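You operate a simulated robot arm through the tools that you are given. There is no shell and no other tool. Be economical: measure what you need, move in short steps, check, and stop when the job is done.

You run a simulated robot arm. Do the job below in one go: nothing can be reset, and whatever is moved stays where it is left.

JOB
Crimp the yellow terminal and pull-test it.
Fine: set the size knob for it; put it back. Set down upright: what you pick out.

Only the result counts: the job must be done as asked and must still hold three seconds after the hand-in. Knocking over, shifting, dropping, spilling or breaking anything else fails it.

ROBOT AND FRAMES
A 7-joint arm with a two-finger parallel gripper, fixed in place. Base frame: the origin is at the foot of the arm, x ahead of it, y to its left, z up; the work surface is at about z = 860. Lengths are in mm, angles in rad, forces in N, time in s.
With the tool pointing down near the work surface it reaches from about 240 to 680 mm from the base axis. Its first joint turns from -1.152 to 1.152 rad. Payload 2.4 kg.
Tool frame: the origin (TCP) lies between the finger pads and is the grasp point; the fingertips stand 30 mm ahead of it; z points along the fingers, y is the line along which they close. Largest opening 94 mm; finger width 28, thickness 10; the body of the gripper, 50 by 96 mm, starts 55 mm behind the TCP.
Orientation is that of the tool frame in the base frame, as a unit quaternion [w, x, y, z]. With the fingers straight down and closing along the base's y, the tool's x points along the base's -x, its y along +y and its z along -z.

CONTROLS
- The arm moves only by the tool apply_moves. Its argument "motion" is a list that holds one entry, the list of rows, each a list of 6 numbers: the shift along the base's x, y, z in units of 150 mm (1.0 is 150 mm), then the turn, a rotation vector about the base's x, y, z in units of 120 degrees (1.0 is 120 degrees). In form: [[[dx, dy, dz, wx, wy, wz], ...]]. A call has 1 to 8 rows; each row is the pose to reach, as a shift and turn from the pose commanded when the call began. "fingers" is the gripper command, from -1 (fully open) to 1 (shut), values between in proportion, set as the call begins (left out, the last holds). A call with a number of a shift or a turn outside -1 to 1 is refused whole. Rows are played at 5 a second. More than 50 mm and 0.15 rad between two rows, or a gripper value outside its range, and nothing of the call is played. Where a pose cannot be reached the arm comes as near as it can. A force on the tool above 40 N (or 10 N above the force at the start of the call, whichever is more), or a blocked arm, ends the call early, and 0.2 s more pass. The fingers move at their own pace (about 153 mm/s each) and stop on an object; they squeeze with about 37 N. The grip force told is the motor's: it shows also when the fingers shut on nothing. Time passes only in rows, and 0.2 s behind the last, so rows that repeat a pose let the fingers close. It gives the time, the measured TCP pose, the force on the tool (base axes), the opening and the grip force at its end, in the units of the frame above (readings bear some noise), with the torque about the TCP (base axes, N m) and any sound that the robot's microphone picked up.
- Cameras (640 x 400 px; columns grow to the right, rows downward): "scene" is fixed at [38.4, 474.1, 1450.2]; the picture's right is [-0.76, -0.65, 0.00], its down [-0.32, 0.38, -0.87] and it looks along [0.56, -0.66, -0.50] (base axes); focal length 372 px, centre (320, 200). "wrist" rides on the gripper at [76, 14, -103] in the tool frame; the picture's right is [-0.18, 0.98, 0.00], its down [-0.75, -0.14, -0.64] and it looks along [-0.63, -0.12, 0.77] (tool axes); focal length 243 px, centre (320, 200). There is no depth. A picture from a camera that has moved, and an enlarged one, comes with that camera's place and axes in the base frame and with its lens.
- capture(camera): a new picture of that camera. No time passes.
- close_up(camera, box): a new picture of the part [left, top, right, bottom] of that camera's present view, enlarged. No time passes.
- job_done(): hands the job in; it is judged then, once.

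Work in short steps. Places have to be worked out from the pictures, the camera data and where the tool is seen: move nearer, look again, correct. Check each grasp and each placing, and mend what went wrong. You have 120 turns and 64 pictures in all, those below and enlarged ones among them. Open the gripper and draw the arm clear of the work before you hand the job in, unless the task says otherwise; then end with one line.

The tools are called by a JSON object that holds its "op" and its "data". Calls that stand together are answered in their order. apply_moves: Moves the arm, as the interface text tells. Its arguments: {"type":"object","properties":{"motion":{"type":"array"},"fingers":{"type":"number"}},"required":["motion"]} The other tools are called the same way: capture (camera) takes a picture; close_up (camera, box) takes an enlarged picture of a part of a camera's view; job_done () hands the job in.

At the start:

```text
t: 0.0
ee_pos: [321.6, 73.3, 1164.8]
tool_rot: [0.001, 0.0, 1.0, -0.001]
contact_force: [-0.2, 0.7, 0.1]
torque: [-0.02, 0.0, -0.04]
gripper_width: 94.1
finger_force: 0.0
```

scene: 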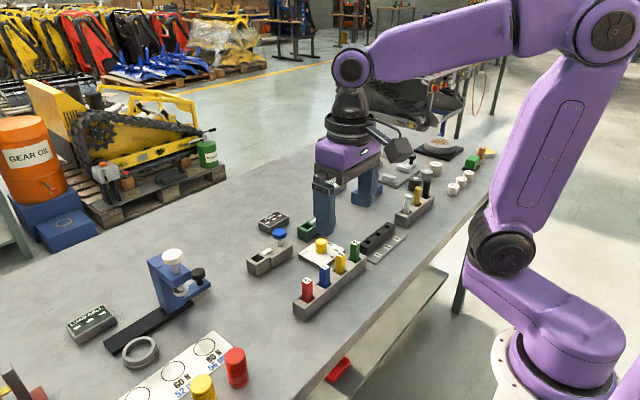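
wrist: 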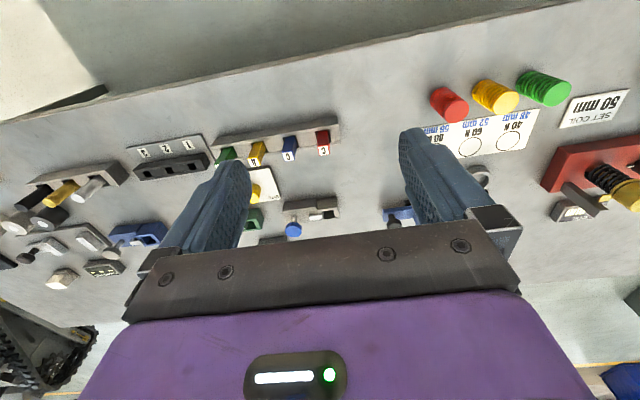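

I start by enlarging the parts of the scene to understand the stations.

{"op": "close_up", "data": {"camera": "scene", "box": [230, 180, 450, 320]}}

{"op": "close_up", "data": {"camera": "scene", "box": [50, 230, 290, 400]}}

{"op": "close_up", "data": {"camera": "scene", "box": [360, 110, 520, 220]}}

{"op": "close_up", "data": {"camera": "wrist", "box": [0, 100, 340, 300]}}

```text
2.86 times, centred on (340, 250) of scene
camera zoom: at [38.4, 474.1, 1450.2], right [-0.76, -0.65, 0.0], down [-0.32, 0.38, -0.87], along [0.56, -0.66, -0.5], focal length 1063 px, centre (263, 57)
```

zoom: 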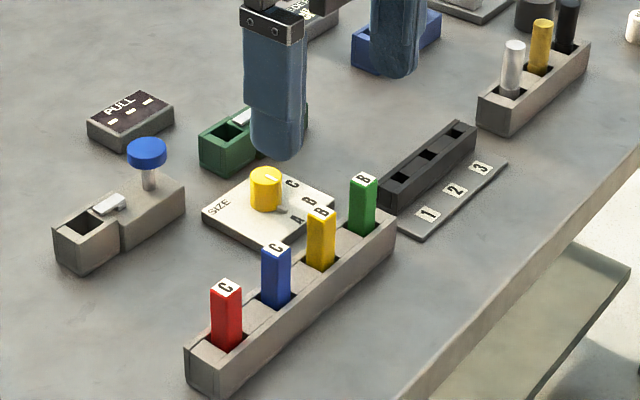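

```text
2.35 times, centred on (170, 315) of scene
camera zoom: at [38.4, 474.1, 1450.2], right [-0.76, -0.65, 0.0], down [-0.32, 0.38, -0.87], along [0.56, -0.66, -0.5], focal length 876 px, centre (673, -71)
```

zoom: 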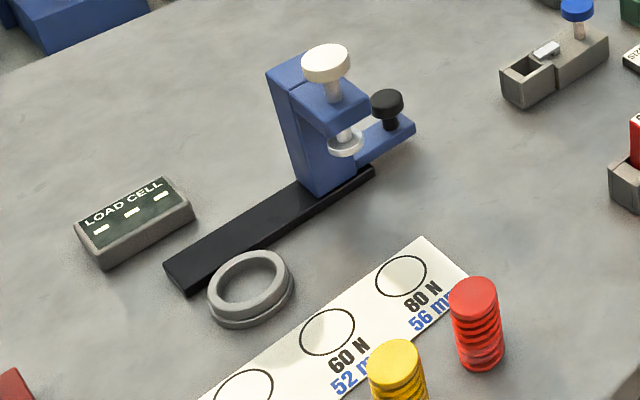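

```text
3.64 times, centred on (440, 165) of scene
camera zoom: at [38.4, 474.1, 1450.2], right [-0.76, -0.65, 0.0], down [-0.32, 0.38, -0.87], along [0.56, -0.66, -0.5], focal length 1353 px, centre (-116, 327)
```

zoom: 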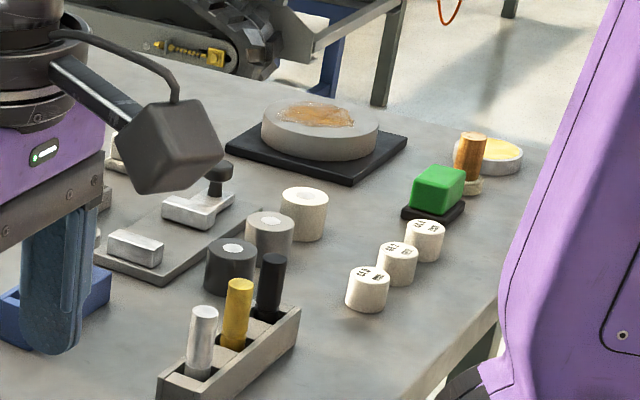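

```text
1.88 times, centred on (170, 200) of wrist
camera zoom: at [246.4, 87.4, 1267.2], right [0.18, 0.98, 0.0], down [0.75, -0.14, 0.64], along [0.63, -0.12, -0.77], focal length 457 px, centre (602, 200)
```

zoom: 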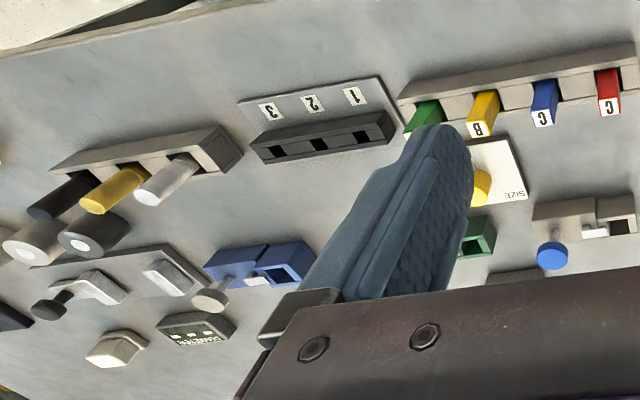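

The rack (red C, blue C, yellow B, green B) is near x≈442, the SIZE knob near (524,-101), and a grey press with a blue knob near (585,16). I move over that cell for a clearer wrist view.

{"op": "apply_moves", "data": {"motion": [[[-0.07, -0.2, -0.15, 0, 0, 0], [-0.14, -0.4, -0.35, 0, 0, 0], [-0.2, -0.6, -0.6, 0, 0, 0], [-0.2, -0.6, -0.6, 0, 0, 0]]]}}

{"op": "capture", "data": {"camera": "wrist"}}

{"op": "close_up", "data": {"camera": "scene", "box": [240, 190, 400, 290]}}

```text
t: 1.0
ee_pos: [294.4, -14.3, 1075.2]
tool_rot: [0.0, 0.0, 1.0, 0.0]
contact_force: [1.1, -0.2, 0.2]
torque: [0.01, -0.02, 0.0]
gripper_width: 94.1
finger_force: 0.0
```

```text
57 pictures are left
camera wrist: at [218.9, -0.8, 1176.7], right [0.18, 0.98, 0.0], down [0.75, -0.14, 0.64], along [0.63, -0.12, -0.77], focal length 243 px, centre (320, 200)
```

wrist: 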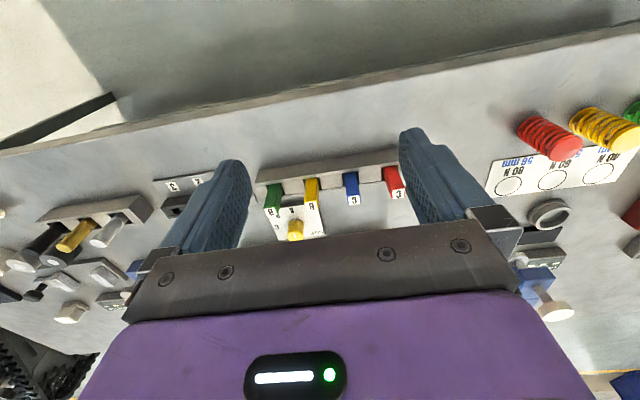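

```text
4.00 times, centred on (320, 240) of scene
camera zoom: at [38.4, 474.1, 1450.2], right [-0.76, -0.65, 0.0], down [-0.32, 0.38, -0.87], along [0.56, -0.66, -0.5], focal length 1488 px, centre (320, 40)
```

zoom: 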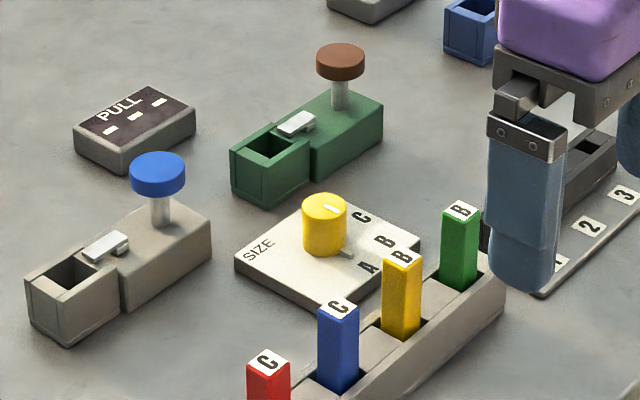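

The wrist image is inverted (far is down), so to see the presses I move forward above them.

{"op": "apply_moves", "data": {"motion": [[[0.3, 0, 0, 0, 0, 0], [0.6, 0, 0, 0, 0, 0], [0.9, -0.05, 0, 0, 0, 0], [0.9, -0.1, 0, 0, 0, 0]]]}}

{"op": "apply_moves", "data": {"motion": [[[0.25, 0, 0, 0, 0, 0], [0.5, 0, 0, 0, 0, 0], [0.5, 0, 0, 0, 0, 0]]]}}

{"op": "capture", "data": {"camera": "wrist"}}

```text
t: 2.0
ee_pos: [429.2, -30.4, 1074.4]
tool_rot: [0.0, 0.0, 1.0, 0.0]
contact_force: [-0.4, -0.2, -0.1]
torque: [-0.01, 0.01, 0.01]
gripper_width: 94.0
finger_force: 0.1
```

```text
t: 2.8
ee_pos: [505.7, -29.6, 1074.7]
tool_rot: [0.001, 0.001, 1.0, 0.0]
contact_force: [0.2, 0.0, 0.9]
torque: [0.01, 0.02, 0.01]
gripper_width: 93.9
finger_force: 0.1
```

```text
55 pictures are left
camera wrist: at [429.6, -15.1, 1177.0], right [0.18, 0.98, 0.0], down [0.75, -0.14, 0.64], along [0.63, -0.12, -0.77], focal length 243 px, centre (320, 200)
```

wrist: 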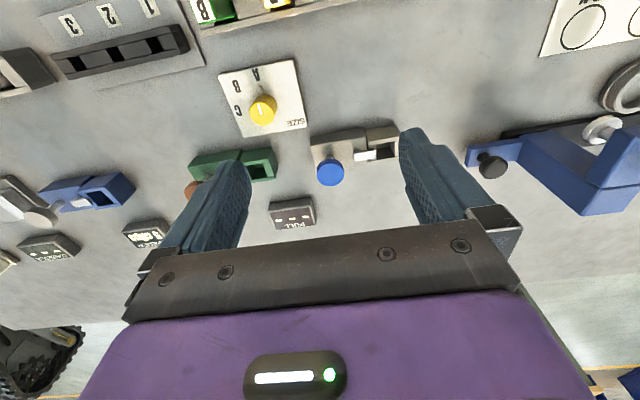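

Zooming on the displays and the presses.

{"op": "close_up", "data": {"camera": "wrist", "box": [0, 130, 340, 270]}}

{"op": "close_up", "data": {"camera": "wrist", "box": [180, 40, 420, 240]}}

{"op": "close_up", "data": {"camera": "scene", "box": [240, 120, 440, 245]}}

```text
1.88 times, centred on (170, 200) of wrist
camera zoom: at [429.6, -15.1, 1177.0], right [0.18, 0.98, 0.0], down [0.75, -0.14, 0.64], along [0.63, -0.12, -0.77], focal length 457 px, centre (602, 200)
```

zoom: 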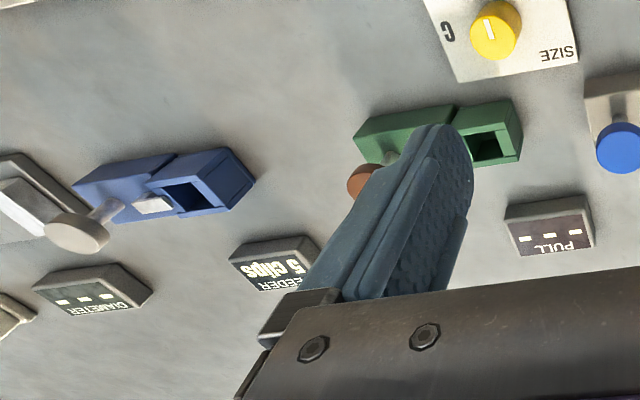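

```text
2.00 times, centred on (300, 140) of wrist
camera zoom: at [429.6, -15.1, 1177.0], right [0.18, 0.98, 0.0], down [0.75, -0.14, 0.64], along [0.63, -0.12, -0.77], focal length 485 px, centre (360, 320)
```

zoom: 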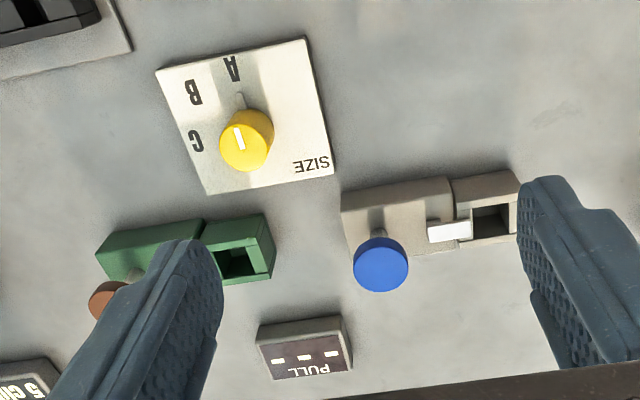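

```text
3.20 times, centred on (340, 182) of scene
camera zoom: at [38.4, 474.1, 1450.2], right [-0.76, -0.65, 0.0], down [-0.32, 0.38, -0.87], along [0.56, -0.66, -0.5], focal length 1191 px, centre (256, 256)
```

zoom: 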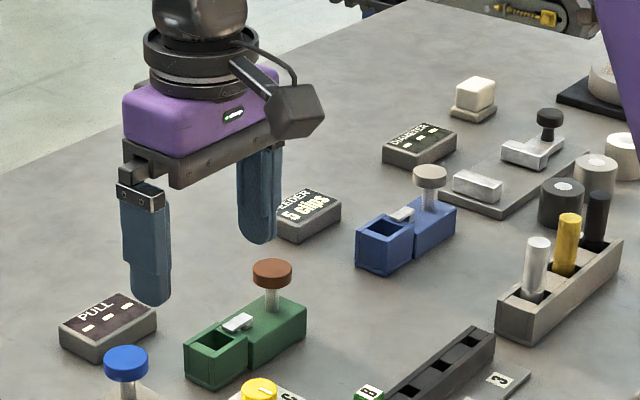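

Knob measures ≈(518,-101) with its pointer at A; B is about +40° about z. Green press lies beside the PULL display (tester), grey one is the crimper. I go above the knob for a closer look.

{"op": "apply_moves", "data": {"motion": [[[0.03, -0.25, -0.25, 0, 0, 0], [0.08, -0.47, -0.5, 0, 0, 0], [0.08, -0.47, -0.5, 0, 0, 0], [0.08, -0.47, -0.5, 0, 0, 0]]]}}

{"op": "capture", "data": {"camera": "wrist"}}

```text
refused: row 1 steps farther than a row can; nothing moved
```

```text
51 pictures are left
camera wrist: at [429.6, -15.1, 1177.0], right [0.18, 0.98, 0.0], down [0.75, -0.14, 0.64], along [0.63, -0.12, -0.77], focal length 243 px, centre (320, 200)
```

wrist: 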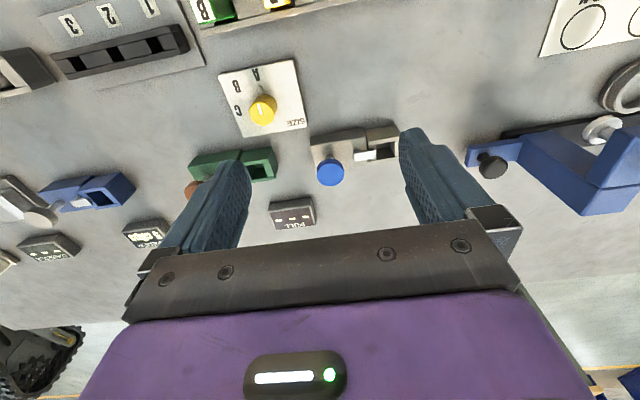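

Steps were too large (50 mm total per row); I retry with smaller rows.

{"op": "apply_moves", "data": {"motion": [[[0.02, -0.15, -0.15, 0, 0, 0], [0.05, -0.31, -0.33, 0, 0, 0], [0.08, -0.47, -0.5, 0, 0, 0], [0.08, -0.47, -0.5, 0, 0, 0], [0.08, -0.47, -0.5, 0, 0, 0]]]}}

```text
t: 4.0
ee_pos: [513.9, -104.6, 1001.9]
tool_rot: [0.0, 0.0, 1.0, 0.0]
contact_force: [0.2, 0.3, 0.0]
torque: [-0.03, 0.02, -0.01]
gripper_width: 94.1
finger_force: 0.2
```

Now look between the fingers.

{"op": "close_up", "data": {"camera": "wrist", "box": [190, 20, 450, 240]}}

{"op": "capture", "data": {"camera": "scene"}}

```text
1.82 times, centred on (320, 130) of wrist
camera zoom: at [438.8, -90.1, 1103.6], right [0.18, 0.98, 0.0], down [0.75, -0.14, 0.64], along [0.63, -0.12, -0.77], focal length 441 px, centre (320, 327)
```

zoom: 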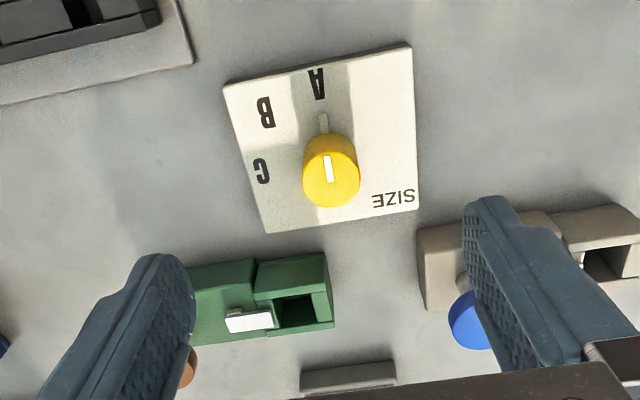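

```text
49 pictures are left
```

scene: 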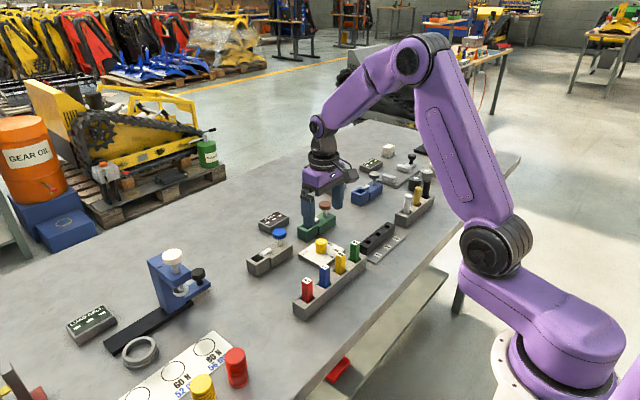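

Labels lie on a circle around (521,-102): A toward -x, B 45° on toward -y, pointer at A. I descend over the knob, fingers open.

{"op": "apply_moves", "data": {"motion": [[[0.047, 0, -0.2, 0, 0, 0], [0.047, 0, -0.4, 0, 0, 0], [0.047, 0, -0.55, 0, 0, 0], [0.047, 0, -0.627, 0, 0, 0], [0.047, 0, -0.627, 0, 0, 0]]]}}

{"op": "close_up", "data": {"camera": "scene", "box": [260, 190, 400, 290]}}

```text
t: 5.2
ee_pos: [520.5, -103.9, 904.6]
tool_rot: [0.0, 0.0, 1.0, 0.0]
contact_force: [-0.6, -0.1, 0.0]
torque: [0.0, -0.01, 0.01]
gripper_width: 94.2
finger_force: 0.0
```

```text
4.00 times, centred on (330, 240) of scene
camera zoom: at [38.4, 474.1, 1450.2], right [-0.76, -0.65, 0.0], down [-0.32, 0.38, -0.87], along [0.56, -0.66, -0.5], focal length 1488 px, centre (280, 40)
```

zoom: 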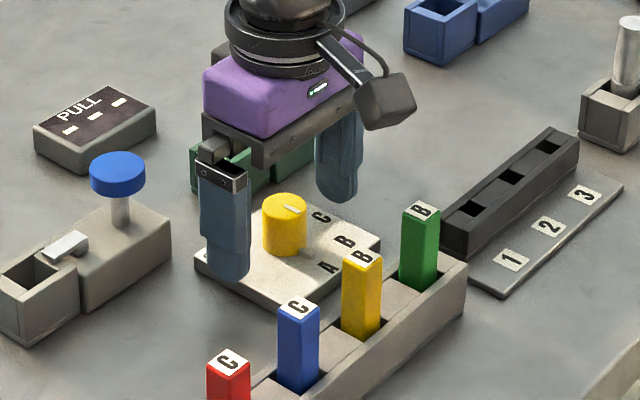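

Fingers straddle the knob; I close gently on it.

{"op": "apply_moves", "data": {"motion": [[[0, 0, 0, 0, 0, 0], [0, 0, 0, 0, 0, 0], [0, 0, 0, 0, 0, 0]]], "fingers": 1}}

```text
t: 6.0
ee_pos: [519.6, -99.8, 905.2]
tool_rot: [-0.001, -0.002, 1.0, 0.001]
contact_force: [0.0, 19.4, 0.2]
torque: [-0.41, 0.04, -0.05]
gripper_width: 27.8
finger_force: 45.0
```

Knob held (27.8 mm) with a side load of 19 N: it sits slightly toward +y. I shift 2.5 mm and then turn +45°.

{"op": "apply_moves", "data": {"motion": [[[0, 0.017, 0, 0, 0, 0], [0, 0.017, 0, 0, 0, 0]]]}}

{"op": "apply_moves", "data": {"motion": [[[0, 0, 0, 0, 0, 0.0625], [0, 0, 0, 0, 0, 0.125], [0, 0, 0, 0, 0, 0.1875], [0, 0, 0, 0, 0, 0.25], [0, 0, 0, 0, 0, 0.3125], [0, 0, 0, 0, 0, 0.375], [0, 0, 0, 0, 0, 0.375]]]}}

{"op": "close_up", "data": {"camera": "scene", "box": [260, 190, 400, 290]}}

```text
t: 6.6
ee_pos: [521.5, -101.0, 903.8]
tool_rot: [-0.001, 0.001, 1.0, 0.0]
contact_force: [-2.1, 12.7, -6.1]
torque: [0.63, -0.33, 0.13]
gripper_width: 27.6
finger_force: 45.5
```

```text
t: 8.2
ee_pos: [520.8, -98.2, 905.0]
tool_rot: [-0.002, -0.384, 0.923, 0.002]
contact_force: [-17.2, 24.7, 1.6]
torque: [0.03, -0.53, -0.08]
gripper_width: 28.1
finger_force: 44.5
```

```text
4.00 times, centred on (330, 240) of scene
camera zoom: at [37.9, 474.7, 1450.0], right [-0.76, -0.65, 0.0], down [-0.32, 0.38, -0.87], along [0.56, -0.66, -0.5], focal length 1488 px, centre (280, 40)
```

zoom: 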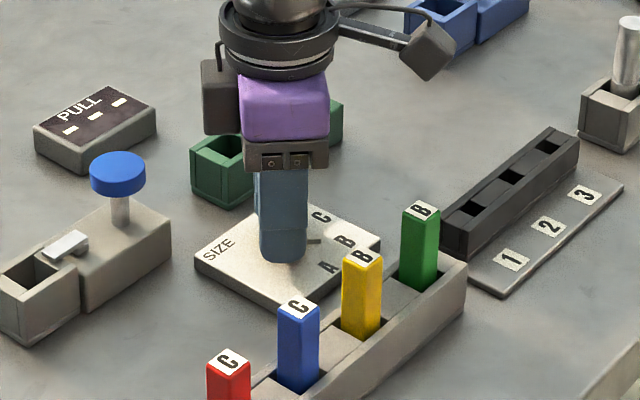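

The pointer has turned toward B. I release half-open, rise, and check.

{"op": "apply_moves", "data": {"motion": [[[0, 0, 0, 0, 0, 0], [0, 0, 0, 0, 0, 0], [0, 0, 0.2, 0, 0, 0], [0, 0, 0.5, 0, 0, 0], [0, 0, 0.5, 0, 0, 0]]], "fingers": 0}}

{"op": "capture", "data": {"camera": "wrist"}}

{"op": "close_up", "data": {"camera": "scene", "box": [280, 210, 380, 290]}}

```text
t: 9.4
ee_pos: [520.7, -99.6, 981.8]
tool_rot: [0.0, -0.382, 0.924, 0.0]
contact_force: [0.5, 0.8, 0.2]
torque: [0.0, 0.01, 0.02]
gripper_width: 47.2
finger_force: 0.0
```

```text
46 pictures are left
camera wrist: at [457.6, -142.1, 1083.7], right [-0.56, 0.83, 0.0], down [0.63, 0.43, 0.64], along [0.53, 0.36, -0.77], focal length 243 px, centre (320, 200)
```

wrist: 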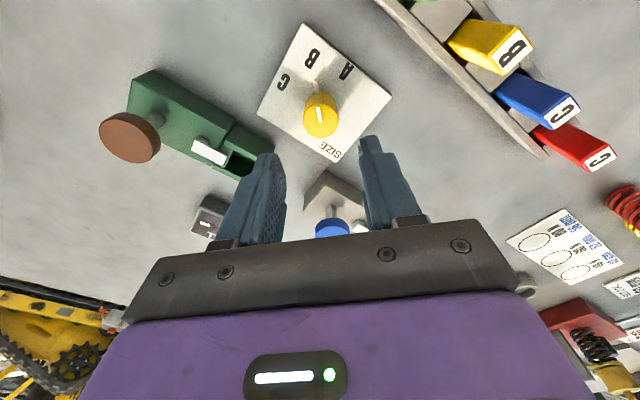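

```text
5.00 times, centred on (330, 250) of scene
camera zoom: at [38.4, 474.1, 1450.2], right [-0.76, -0.65, 0.0], down [-0.32, 0.38, -0.87], along [0.56, -0.66, -0.5], focal length 1860 px, centre (270, -50)
```

zoom: 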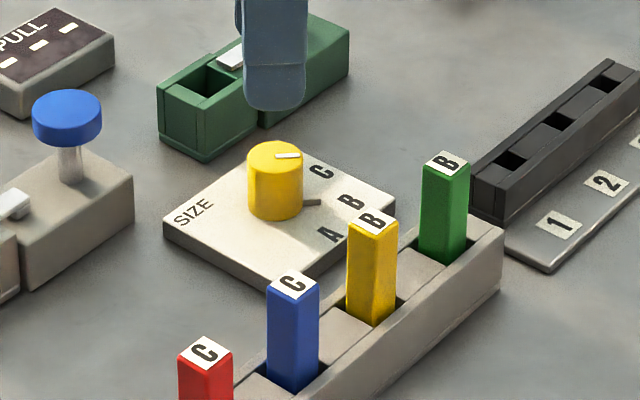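

Verify pointer alignment precisely.

{"op": "close_up", "data": {"camera": "wrist", "box": [250, 20, 400, 170]}}

```text
2.67 times, centred on (325, 95) of wrist
camera zoom: at [457.6, -142.1, 1083.7], right [-0.56, 0.83, 0.0], down [0.63, 0.43, 0.64], along [0.53, 0.36, -0.77], focal length 647 px, centre (307, 480)
```

zoom: 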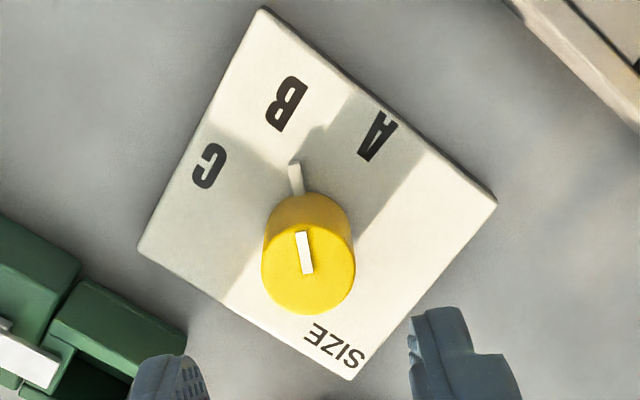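

Pointer is right on B. I turn the wrist back and move above the yellow terminal.

{"op": "apply_moves", "data": {"motion": [[[0, 0, 0.1, 0, 0, -0.0625], [-0.05, 0, 0.2, 0, 0, -0.125], [-0.15, 0.05, 0.2, 0, 0, -0.1875], [-0.28, 0.08, 0.2, 0, 0, -0.25], [-0.4, 0.1, 0.2, 0, 0, -0.3125], [-0.525, 0.13, 0.2, 0, 0, -0.375], [-0.525, 0.13, 0.2, 0, 0, -0.375]]]}}

{"op": "close_up", "data": {"camera": "wrist", "box": [190, 0, 450, 200]}}

```text
t: 11.0
ee_pos: [439.9, -80.9, 1011.7]
tool_rot: [0.0, 0.001, 1.0, -0.001]
contact_force: [-0.5, -0.6, 0.0]
torque: [-0.04, -0.04, 0.03]
gripper_width: 46.9
finger_force: 0.0
```

```text
2.00 times, centred on (320, 100) of wrist
camera zoom: at [365.9, -66.1, 1113.7], right [0.19, 0.98, 0.0], down [0.75, -0.14, 0.64], along [0.63, -0.12, -0.77], focal length 485 px, centre (320, 400)
```

zoom: 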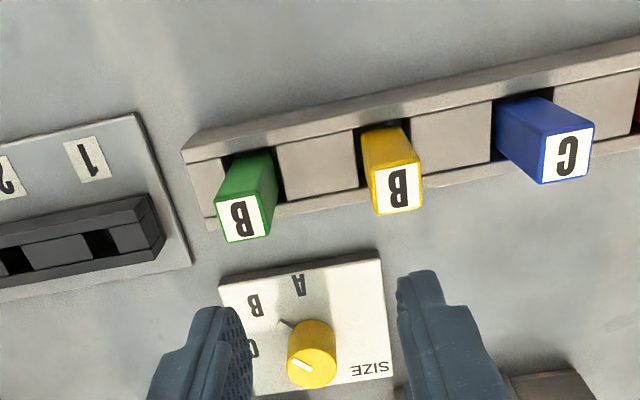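

Triangulating both views puts the yellow terminal at ≈(422,-49), top z≈940, ~17 mm square. I turn the gripper +90° (closing along x, clear of neighbours and later of the latch bars) while moving above it.

{"op": "apply_moves", "data": {"motion": [[[0, 0.05, 0, 0, 0, 0.0625], [-0.05, 0.1, 0, 0, 0, 0.125], [-0.08, 0.15, 0, 0, 0, 0.1875], [-0.132, 0.2, 0, 0, 0, 0.25], [-0.132, 0.208, 0, 0, 0, 0.3125], [-0.132, 0.208, 0, 0, 0, 0.375]]]}}

{"op": "apply_moves", "data": {"motion": [[[0, 0, 0, 0, 0, 0.0625], [0, 0, 0, 0, 0, 0.125], [0, 0, 0, 0, 0, 0.1875], [0, 0, 0, 0, 0, 0.25], [0, 0, 0, 0, 0, 0.3125], [0, 0, 0, 0, 0, 0.375], [0, 0, 0, 0, 0, 0.375]]]}}

{"op": "capture", "data": {"camera": "wrist"}}

{"op": "close_up", "data": {"camera": "scene", "box": [280, 190, 400, 290]}}

```text
t: 12.4
ee_pos: [421.5, -50.5, 1010.4]
tool_rot: [-0.001, -0.383, 0.924, 0.0]
contact_force: [0.1, -0.4, 0.0]
torque: [-0.03, -0.01, 0.0]
gripper_width: 47.0
finger_force: 0.0
```

```text
t: 14.0
ee_pos: [421.1, -49.2, 1010.4]
tool_rot: [0.0, 0.708, -0.706, 0.001]
contact_force: [-1.3, 0.1, 0.2]
torque: [-0.01, -0.02, -0.01]
gripper_width: 46.8
finger_force: 0.0
```

```text
42 pictures are left
camera wrist: at [408.6, -125.8, 1112.9], right [-0.98, 0.18, 0.0], down [0.14, 0.75, 0.64], along [0.12, 0.63, -0.77], focal length 243 px, centre (320, 200)
```

wrist: 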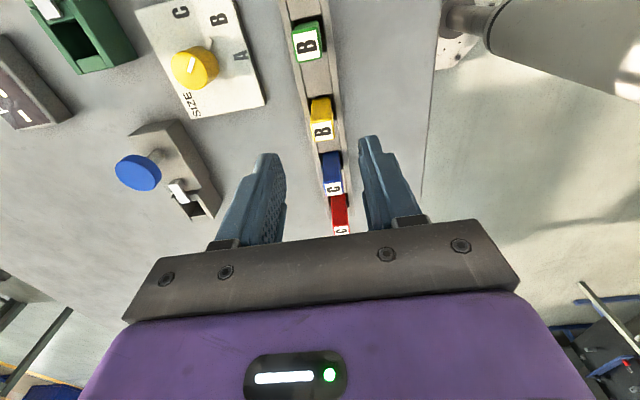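

```text
4.00 times, centred on (340, 240) of scene
camera zoom: at [38.4, 474.1, 1450.2], right [-0.76, -0.65, 0.0], down [-0.32, 0.38, -0.87], along [0.56, -0.66, -0.5], focal length 1488 px, centre (240, 40)
```

zoom: 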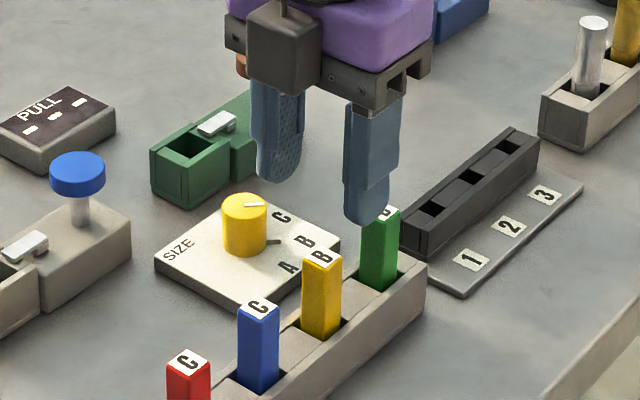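

The wrist view agrees (421.7,-50). Descend to z≈934 straddling the terminal.

{"op": "apply_moves", "data": {"motion": [[[0.003, -0.002, -0.2, 0, 0, 0], [0.003, -0.002, -0.4, 0, 0, 0], [0.003, -0.002, -0.51, 0, 0, 0], [0.003, -0.002, -0.51, 0, 0, 0]]]}}

{"op": "close_up", "data": {"camera": "scene", "box": [280, 190, 400, 290]}}

{"op": "close_up", "data": {"camera": "wrist", "box": [220, 60, 420, 260]}}

```text
t: 15.0
ee_pos: [425.5, -48.4, 935.4]
tool_rot: [0.001, -0.707, 0.707, 0.0]
contact_force: [-0.9, 0.2, -0.6]
torque: [0.02, 0.03, 0.01]
gripper_width: 47.2
finger_force: 0.0
```

```text
4.00 times, centred on (340, 240) of scene
camera zoom: at [38.4, 474.1, 1450.2], right [-0.76, -0.65, 0.0], down [-0.32, 0.38, -0.87], along [0.56, -0.66, -0.5], focal length 1488 px, centre (240, 40)
```

zoom: 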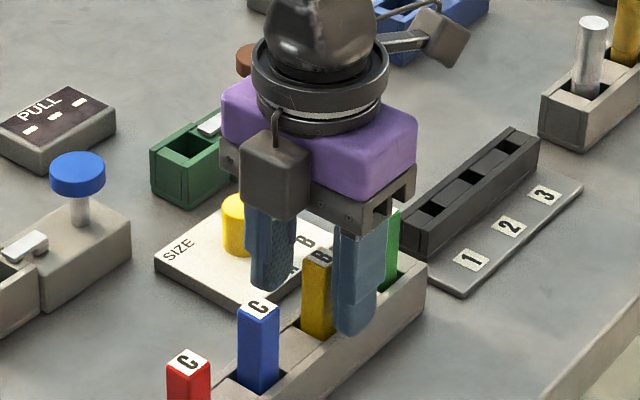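

```text
2.00 times, centred on (320, 160) of wrist
camera zoom: at [411.4, -124.2, 1037.5], right [-0.98, 0.18, 0.0], down [0.14, 0.75, 0.64], along [0.12, 0.63, -0.77], focal length 485 px, centre (320, 280)
```

zoom: 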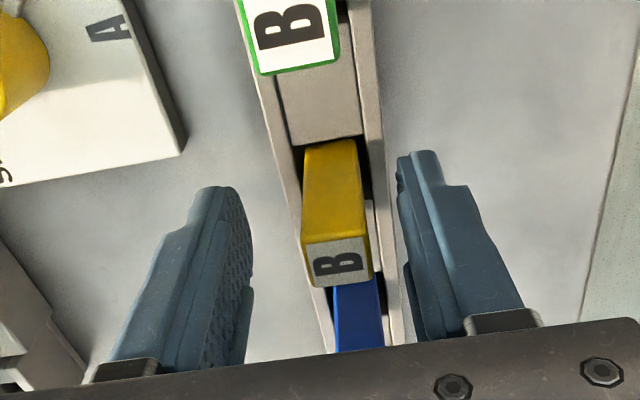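

Terminal is centred between the fingers; closing.

{"op": "apply_moves", "data": {"motion": [[[0, 0, 0, 0, 0, 0], [0, 0, 0, 0, 0, 0], [0, 0, 0, 0, 0, 0]]], "fingers": 1}}

```text
t: 15.8
ee_pos: [423.8, -48.1, 934.8]
tool_rot: [-0.001, -0.707, 0.707, 0.0]
contact_force: [-9.5, -0.2, -1.4]
torque: [0.04, 0.41, 0.01]
gripper_width: 16.1
finger_force: 37.3
```

Held, 16 mm wide, slight -x load; I shift ~1 mm and lift straight up.

{"op": "apply_moves", "data": {"motion": [[[-0.008, 0, 0, 0, 0, 0], [-0.008, 0, 0.1, 0, 0, 0], [-0.008, 0, 0.3, 0, 0, 0], [-0.008, 0, 0.6, 0, 0, 0], [-0.008, 0, 0.8, 0, 0, 0], [-0.008, 0, 0.8, 0, 0, 0]]]}}

{"op": "close_up", "data": {"camera": "scene", "box": [230, 150, 410, 300]}}

{"op": "capture", "data": {"camera": "wrist"}}

```text
t: 17.2
ee_pos: [422.8, -50.0, 1055.3]
tool_rot: [0.0, 0.707, -0.707, 0.0]
contact_force: [-0.8, 0.9, 0.2]
torque: [-0.01, -0.02, -0.03]
gripper_width: 16.1
finger_force: 36.6
```

```text
2.67 times, centred on (320, 225) of scene
camera zoom: at [38.4, 474.1, 1450.2], right [-0.76, -0.65, 0.0], down [-0.32, 0.38, -0.87], along [0.56, -0.66, -0.5], focal length 992 px, centre (320, 133)
```

zoom: 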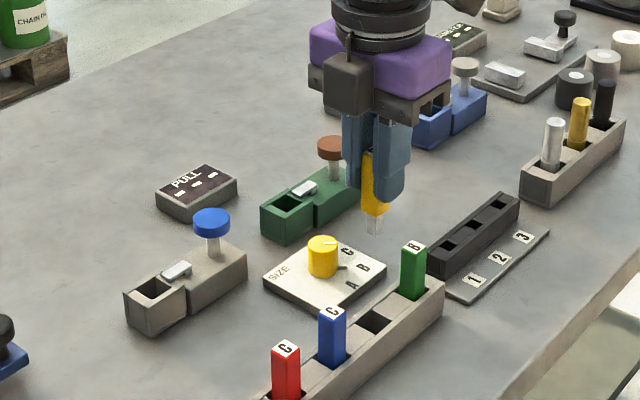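

```text
37 pictures are left
camera wrist: at [409.0, -124.8, 1157.2], right [-0.98, 0.18, 0.0], down [0.14, 0.75, 0.64], along [0.12, 0.63, -0.77], focal length 243 px, centre (320, 200)
```

wrist: 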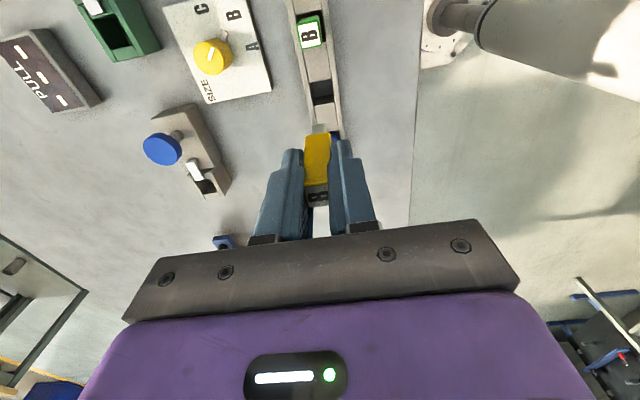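

The terminal (white shank at the bottom, about 72 mm below TCP) is out. I measure the crimper pocket from both cameras.

{"op": "close_up", "data": {"camera": "wrist", "box": [140, 90, 260, 210]}}

{"op": "close_up", "data": {"camera": "scene", "box": [235, 220, 335, 285]}}

```text
3.33 times, centred on (200, 150) of wrist
camera zoom: at [409.0, -124.8, 1157.2], right [-0.98, 0.18, 0.0], down [0.14, 0.75, 0.64], along [0.12, 0.63, -0.77], focal length 809 px, centre (720, 367)
```

zoom: 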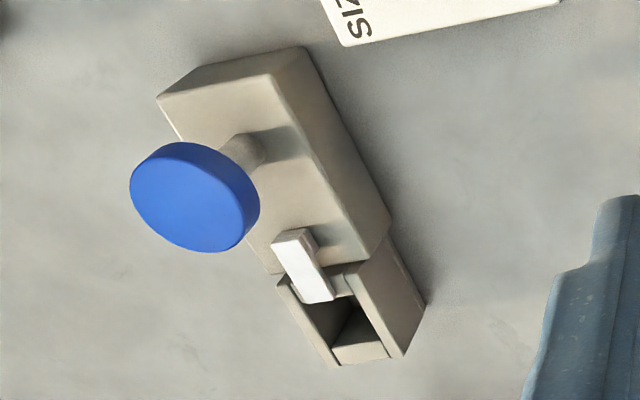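

```text
6.15 times, centred on (285, 252) of scene
camera zoom: at [38.4, 474.1, 1450.2], right [-0.76, -0.65, 0.0], down [-0.32, 0.38, -0.87], along [0.56, -0.66, -0.5], focal length 2290 px, centre (535, -123)
```

zoom: 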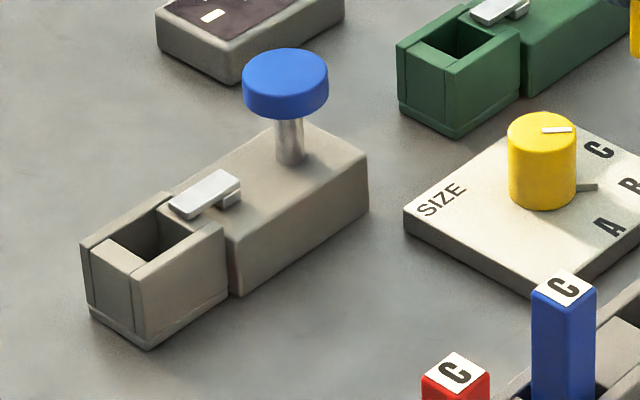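

Pocket box of the crimper: centre ≈(598,41), top z≈890; blue plunger top ≈(600,-35,922). I carry the terminal above the pocket.

{"op": "apply_moves", "data": {"motion": [[[0.27, 0.13, 0, 0, 0, 0], [0.54, 0.27, 0, 0, 0, 0], [0.8, 0.4, 0, 0, 0, 0], [0.8, 0.4, 0, 0, 0, 0]]]}}

{"op": "apply_moves", "data": {"motion": [[[0.2, 0.1, 0, 0, 0, 0], [0.378, 0.202, 0, 0, 0, 0], [0.378, 0.202, -0.2, 0, 0, 0], [0.378, 0.202, -0.2, 0, 0, 0]]]}}

{"op": "close_up", "data": {"camera": "wrist", "box": [240, 60, 400, 220]}}

{"op": "close_up", "data": {"camera": "scene", "box": [235, 190, 335, 290]}}

```text
t: 18.2
ee_pos: [543.3, 12.5, 1056.5]
tool_rot: [0.0, -0.707, 0.707, 0.0]
contact_force: [-0.8, -0.3, -1.1]
torque: [-0.01, -0.05, 0.0]
gripper_width: 15.9
finger_force: 37.1
```

```text
t: 19.2
ee_pos: [600.4, 42.1, 1021.0]
tool_rot: [0.0, 0.707, -0.707, 0.0]
contact_force: [0.7, -0.4, -0.2]
torque: [0.04, 0.01, 0.02]
gripper_width: 15.9
finger_force: 37.1
```

```text
2.50 times, centred on (320, 140) of wrist
camera zoom: at [586.5, -33.5, 1123.7], right [-0.98, 0.18, 0.0], down [0.14, 0.75, 0.64], along [0.12, 0.63, -0.77], focal length 606 px, centre (320, 350)
```

zoom: 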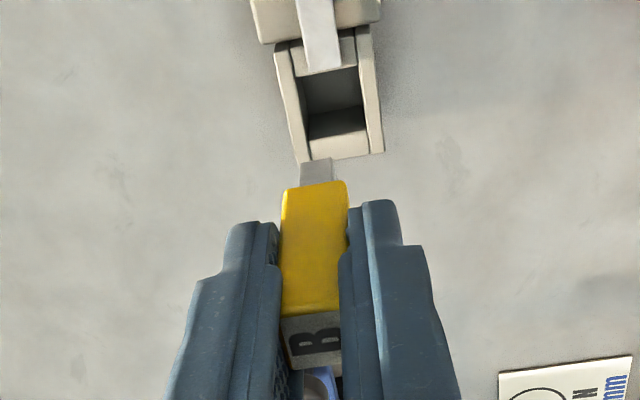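

```text
4.00 times, centred on (285, 240) of scene
camera zoom: at [38.4, 474.1, 1450.2], right [-0.76, -0.65, 0.0], down [-0.32, 0.38, -0.87], along [0.56, -0.66, -0.5], focal length 1488 px, centre (460, 40)
```

zoom: 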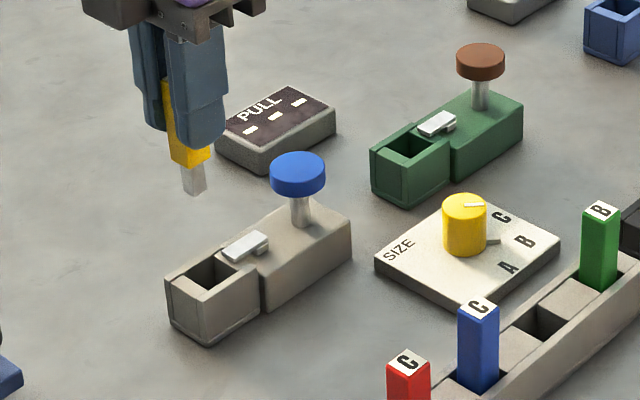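

Relative to the terminal tip, the pocket centre lies ≈5.5 mm toward -x. I correct and lower to ~12 mm above the box, then recheck.

{"op": "apply_moves", "data": {"motion": [[[-0.036, 0.003, 0, 0, 0, 0], [-0.036, 0.003, -0.17, 0, 0, 0], [-0.036, 0.003, -0.34, 0, 0, 0], [-0.036, 0.003, -0.34, 0, 0, 0]]]}}

{"op": "close_up", "data": {"camera": "wrist", "box": [240, 60, 400, 220]}}

{"op": "close_up", "data": {"camera": "scene", "box": [235, 210, 315, 290]}}

```text
t: 20.2
ee_pos: [594.1, 41.7, 971.6]
tool_rot: [0.0, -0.707, 0.707, 0.001]
contact_force: [-0.2, 0.1, 0.0]
torque: [0.01, -0.02, -0.02]
gripper_width: 15.7
finger_force: 36.8
```

```text
2.50 times, centred on (320, 140) of wrist
camera zoom: at [580.1, -33.4, 1072.9], right [-0.98, 0.18, 0.0], down [0.14, 0.75, 0.64], along [0.12, 0.63, -0.77], focal length 606 px, centre (320, 350)
```

zoom: 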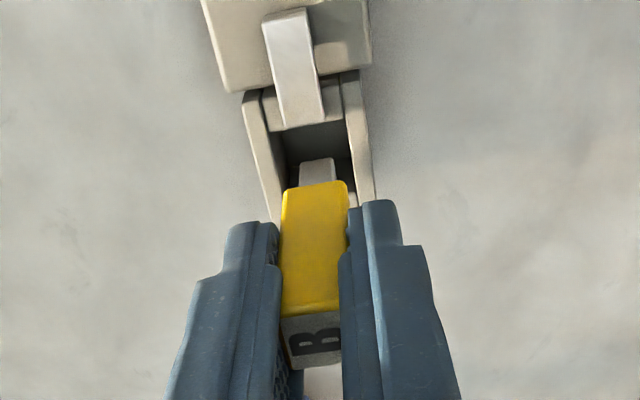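

```text
5.00 times, centred on (275, 250) of scene
camera zoom: at [38.4, 474.1, 1450.2], right [-0.76, -0.65, 0.0], down [-0.32, 0.38, -0.87], along [0.56, -0.66, -0.5], focal length 1860 px, centre (545, -50)
```

zoom: 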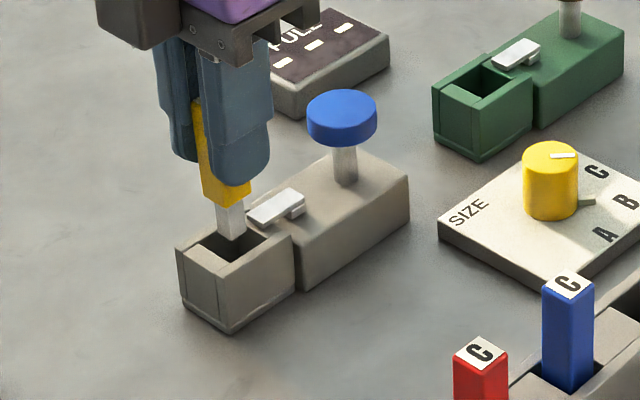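

Tip is centred over the pocket in both views. I lower into it in stages, watching force.

{"op": "apply_moves", "data": {"motion": [[[0, 0.005, -0.07, 0, 0, 0], [0, 0.005, -0.14, 0, 0, 0], [0, 0.005, -0.2, 0, 0, 0], [0, 0.005, -0.2, 0, 0, 0]]]}}

{"op": "close_up", "data": {"camera": "scene", "box": [235, 210, 315, 290]}}

```text
t: 21.2
ee_pos: [593.4, 40.5, 941.5]
tool_rot: [0.0, -0.707, 0.708, 0.0]
contact_force: [0.5, -0.8, 0.0]
torque: [-0.01, 0.0, 0.01]
gripper_width: 15.8
finger_force: 37.0
```

```text
5.00 times, centred on (275, 250) of scene
camera zoom: at [38.4, 474.1, 1450.2], right [-0.76, -0.65, 0.0], down [-0.32, 0.38, -0.87], along [0.56, -0.66, -0.5], focal length 1860 px, centre (545, -50)
```

zoom: 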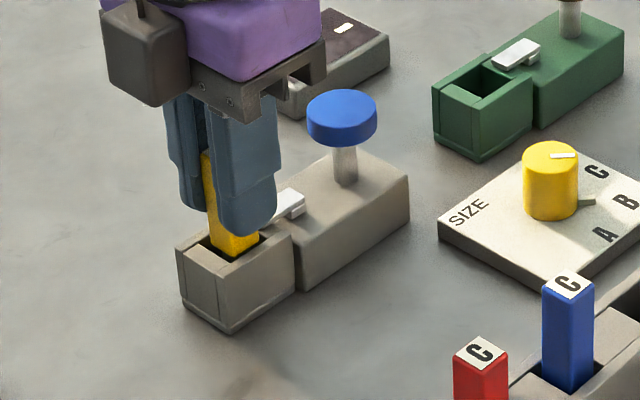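

Inside the pocket with no contact. Creep down 5 mm.

{"op": "apply_moves", "data": {"motion": [[[0, 0, -0.01, 0, 0, 0], [0, 0, -0.02, 0, 0, 0], [0, 0, -0.035, 0, 0, 0], [0, 0, -0.035, 0, 0, 0]]]}}

```text
t: 22.2
ee_pos: [592.7, 42.0, 937.1]
tool_rot: [0.0, -0.707, 0.707, 0.001]
contact_force: [0.4, -0.1, 0.9]
torque: [0.01, 0.0, 0.02]
gripper_width: 15.8
finger_force: 37.0
```

Still free; 2 mm at a time further.

{"op": "apply_moves", "data": {"motion": [[[0, 0, -0.01, 0, 0, 0], [0, 0, -0.02, 0, 0, 0], [0, 0, -0.02, 0, 0, 0]]]}}

```text
t: 23.0
ee_pos: [593.2, 42.7, 935.1]
tool_rot: [0.0, 0.708, -0.707, 0.0]
contact_force: [-0.8, -0.1, 3.0]
torque: [0.05, 0.06, 0.03]
gripper_width: 15.8
finger_force: 36.3
```

A hint of contact (3 N); one more small step.

{"op": "apply_moves", "data": {"motion": [[[0, 0, -0.007, 0, 0, 0], [0, 0, -0.007, 0, 0, 0]]]}}

```text
t: 23.6
ee_pos: [594.1, 42.7, 935.4]
tool_rot: [0.001, -0.707, 0.707, -0.001]
contact_force: [-2.5, 0.7, 16.1]
torque: [0.06, 0.21, -0.04]
gripper_width: 15.9
finger_force: 37.1
```

Seated on the floor (16 N). I release and rise.

{"op": "apply_moves", "data": {"motion": [[[0, 0, 0.007, 0, 0, 0], [0, 0, 0.007, 0, 0, 0], [0, 0, 0.007, 0, 0, 0], [0, 0, 0.2, 0, 0, 0], [0, 0, 0.5, 0, 0, 0], [0, 0, 0.8, 0, 0, 0], [0, 0, 0.8, 0, 0, 0]]], "fingers": 0}}

{"op": "close_up", "data": {"camera": "scene", "box": [235, 200, 335, 290]}}

{"op": "capture", "data": {"camera": "wrist"}}

```text
t: 25.2
ee_pos: [591.4, 42.3, 1055.4]
tool_rot: [0.0, 0.707, -0.707, 0.001]
contact_force: [0.8, -0.5, -0.9]
torque: [0.01, 0.02, 0.0]
gripper_width: 47.2
finger_force: 0.1
```

```text
4.44 times, centred on (285, 245) of scene
camera zoom: at [38.4, 474.1, 1450.2], right [-0.76, -0.65, 0.0], down [-0.32, 0.38, -0.87], along [0.56, -0.66, -0.5], focal length 1654 px, centre (476, 0)
```

zoom: 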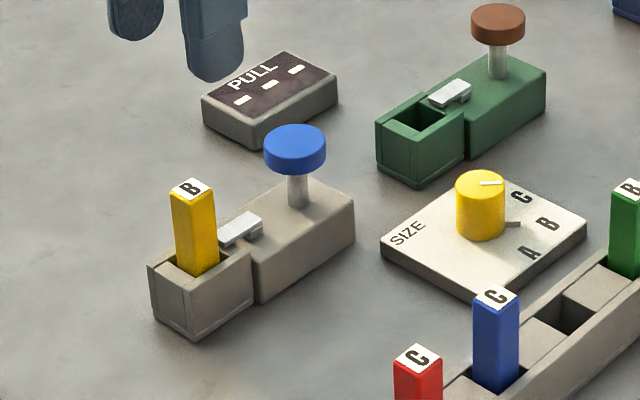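

```text
28 pictures are left
camera wrist: at [577.5, -33.3, 1156.8], right [-0.98, 0.18, 0.0], down [0.14, 0.75, 0.64], along [0.12, 0.63, -0.77], focal length 243 px, centre (320, 200)
```

wrist: 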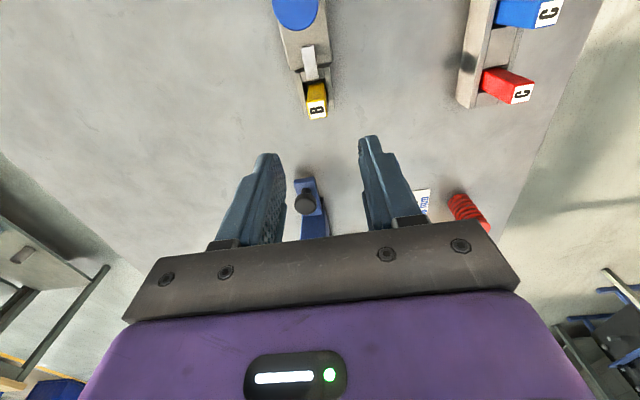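

Terminal stands upright in the crimper. I close the fingers, move above the blue plunger and approach it.

{"op": "apply_moves", "data": {"motion": [[[0.02, -0.25, 0, 0, 0, 0], [0.02, -0.5, 0, 0, 0, 0], [0.02, -0.5, -0.2, 0, 0, 0], [0.02, -0.5, -0.4, 0, 0, 0], [0.02, -0.5, -0.6, 0, 0, 0], [0.02, -0.5, -0.6, 0, 0, 0]]], "fingers": 1}}

{"op": "close_up", "data": {"camera": "scene", "box": [235, 200, 335, 290]}}

{"op": "close_up", "data": {"camera": "wrist", "box": [220, 60, 420, 220]}}

```text
t: 26.6
ee_pos: [594.4, -30.8, 963.5]
tool_rot: [-0.001, -0.707, 0.708, 0.0]
contact_force: [0.3, 0.4, -0.8]
torque: [0.01, 0.02, -0.01]
gripper_width: 0.0
finger_force: 32.5
```

```text
4.44 times, centred on (285, 245) of scene
camera zoom: at [38.4, 474.1, 1450.2], right [-0.76, -0.65, 0.0], down [-0.32, 0.38, -0.87], along [0.56, -0.66, -0.5], focal length 1654 px, centre (476, 0)
```

zoom: 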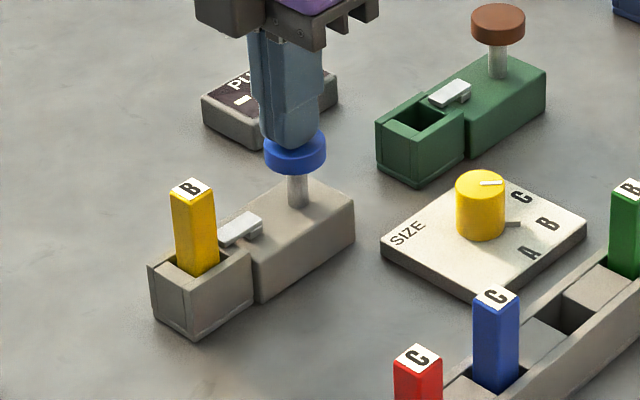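

```text
2.50 times, centred on (320, 140) of wrist
camera zoom: at [582.0, -107.5, 1065.2], right [-0.98, 0.18, 0.0], down [0.14, 0.75, 0.64], along [0.12, 0.63, -0.77], focal length 606 px, centre (320, 350)
```

zoom: 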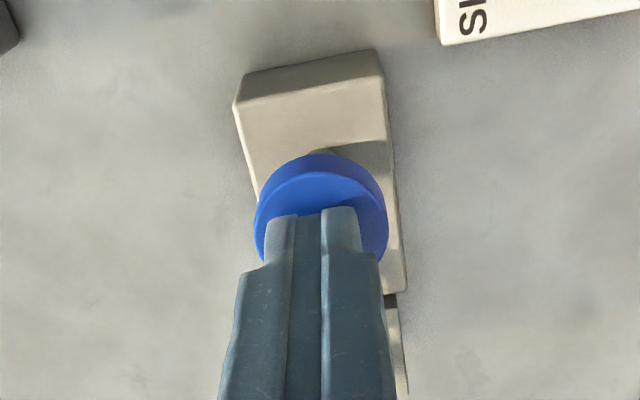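

Fingertips are centred over the plunger. Press down.

{"op": "apply_moves", "data": {"motion": [[[0, 0, -0.04, 0, 0, 0], [0, 0, -0.08, 0, 0, 0], [0, 0, -0.11, 0, 0, 0], [0, 0, -0.14, 0, 0, 0], [0, 0, -0.17, 0, 0, 0], [0, 0, -0.2, 0, 0, 0]]]}}

```text
t: 27.7
ee_pos: [597.5, -31.9, 947.6]
tool_rot: [0.001, -0.707, 0.707, -0.001]
contact_force: [-6.8, 0.4, 13.3]
torque: [0.04, 0.22, 0.0]
gripper_width: 0.0
finger_force: 32.4
heard: click
stopped in row 5: the force on the tool passed its limit at 46 N (the readings are from after the stop); the commanded pose is now the measured one
```

A click was heard. I lift off and look.

{"op": "apply_moves", "data": {"motion": [[[0, 0, 0.2, 0, 0, 0], [0, 0, 0.5, 0, 0, 0], [0, 0, 0.7, 0, 0, 0], [0, 0, 0.7, 0, 0, 0]]]}}

{"op": "close_up", "data": {"camera": "scene", "box": [235, 190, 335, 290]}}

```text
t: 28.7
ee_pos: [596.2, -33.1, 1049.3]
tool_rot: [0.0, 0.707, -0.707, 0.0]
contact_force: [0.5, -0.1, 0.5]
torque: [0.01, 0.0, 0.0]
gripper_width: 0.4
finger_force: 33.2
```

```text
4.00 times, centred on (285, 240) of scene
camera zoom: at [38.4, 474.1, 1450.2], right [-0.76, -0.65, 0.0], down [-0.32, 0.38, -0.87], along [0.56, -0.66, -0.5], focal length 1488 px, centre (460, 40)
```

zoom: 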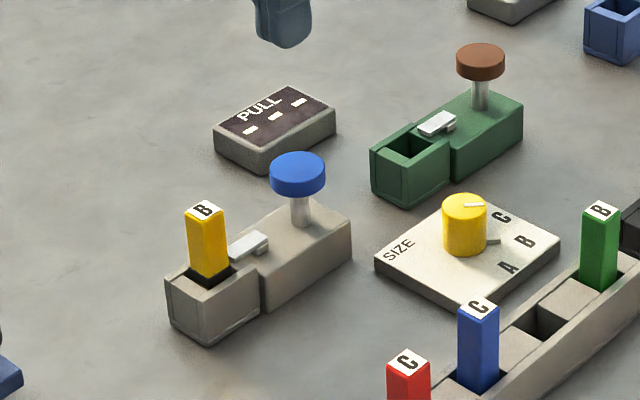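

A dark band appears on the terminal at the pocket – the crimp. A closer look to confirm.

{"op": "close_up", "data": {"camera": "scene", "box": [270, 225, 310, 280]}}

```text
7.27 times, centred on (290, 252) of scene
camera zoom: at [38.4, 474.1, 1450.2], right [-0.76, -0.65, 0.0], down [-0.32, 0.38, -0.87], along [0.56, -0.66, -0.5], focal length 2706 px, centre (538, -182)
```

zoom: 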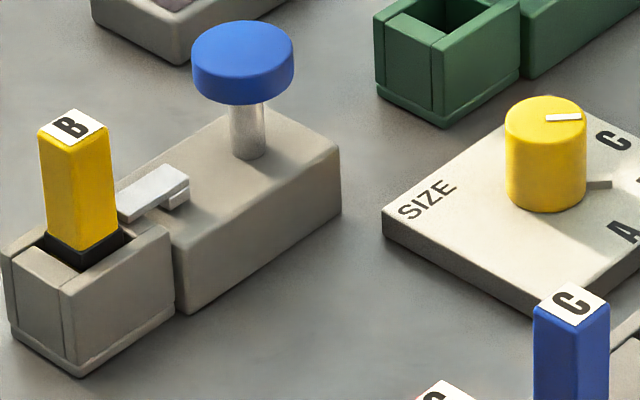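

The black collar shows it is crimped. I regrasp the terminal.

{"op": "apply_moves", "data": {"motion": [[[-0.02, 0.25, 0, 0, 0, 0], [-0.03, 0.495, 0, 0, 0, 0], [-0.03, 0.495, 0, 0, 0, 0]]], "fingers": 0}}

{"op": "close_up", "data": {"camera": "wrist", "box": [220, 40, 420, 220]}}

```text
t: 29.5
ee_pos: [589.4, 43.5, 1051.9]
tool_rot: [0.001, -0.707, 0.707, 0.0]
contact_force: [-0.3, 0.6, -0.4]
torque: [0.0, 0.01, 0.01]
gripper_width: 47.0
finger_force: 0.1
```

```text
2.22 times, centred on (320, 130) of wrist
camera zoom: at [576.8, -32.4, 1152.8], right [-0.98, 0.18, 0.0], down [0.14, 0.75, 0.64], along [0.12, 0.63, -0.77], focal length 539 px, centre (320, 356)
```

zoom: 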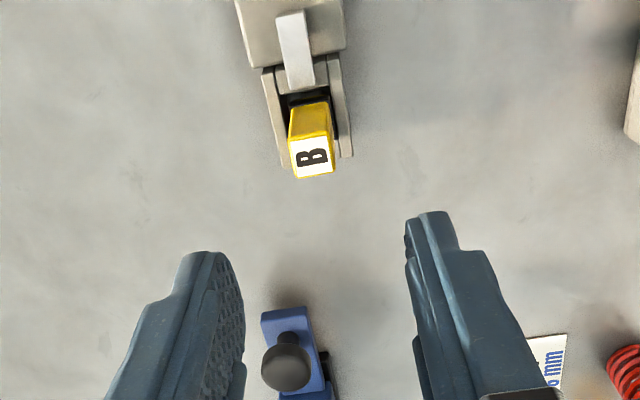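

Terminal measured ≈+3 x, -2.5 y from the TCP; I correct and descend to grasp height.

{"op": "apply_moves", "data": {"motion": [[[0.017, -0.013, -0.25, 0, 0, 0], [0.017, -0.013, -0.5, 0, 0, 0], [0.017, -0.013, -0.7, 0, 0, 0], [0.017, -0.013, -0.775, 0, 0, 0], [0.017, -0.013, -0.775, 0, 0, 0]]]}}

{"op": "close_up", "data": {"camera": "wrist", "box": [220, 60, 420, 260]}}

```text
t: 30.7
ee_pos: [593.3, 39.4, 934.6]
tool_rot: [-0.001, 0.707, -0.707, 0.0]
contact_force: [-0.7, -0.1, -0.1]
torque: [-0.02, -0.02, -0.02]
gripper_width: 46.9
finger_force: 0.1
```

```text
2.00 times, centred on (320, 160) of wrist
camera zoom: at [579.1, -36.5, 1035.6], right [-0.98, 0.18, 0.0], down [0.14, 0.75, 0.64], along [0.12, 0.63, -0.77], focal length 485 px, centre (320, 280)
```

zoom: 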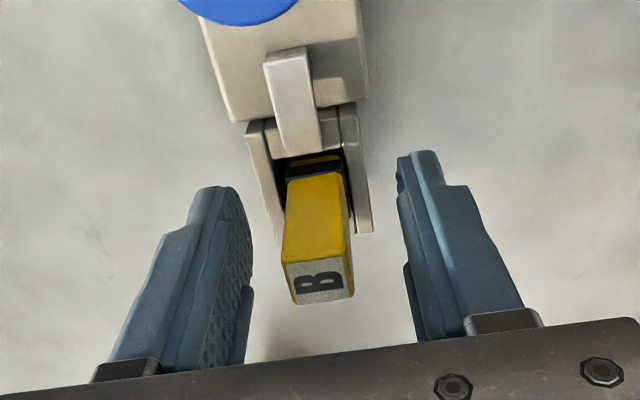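

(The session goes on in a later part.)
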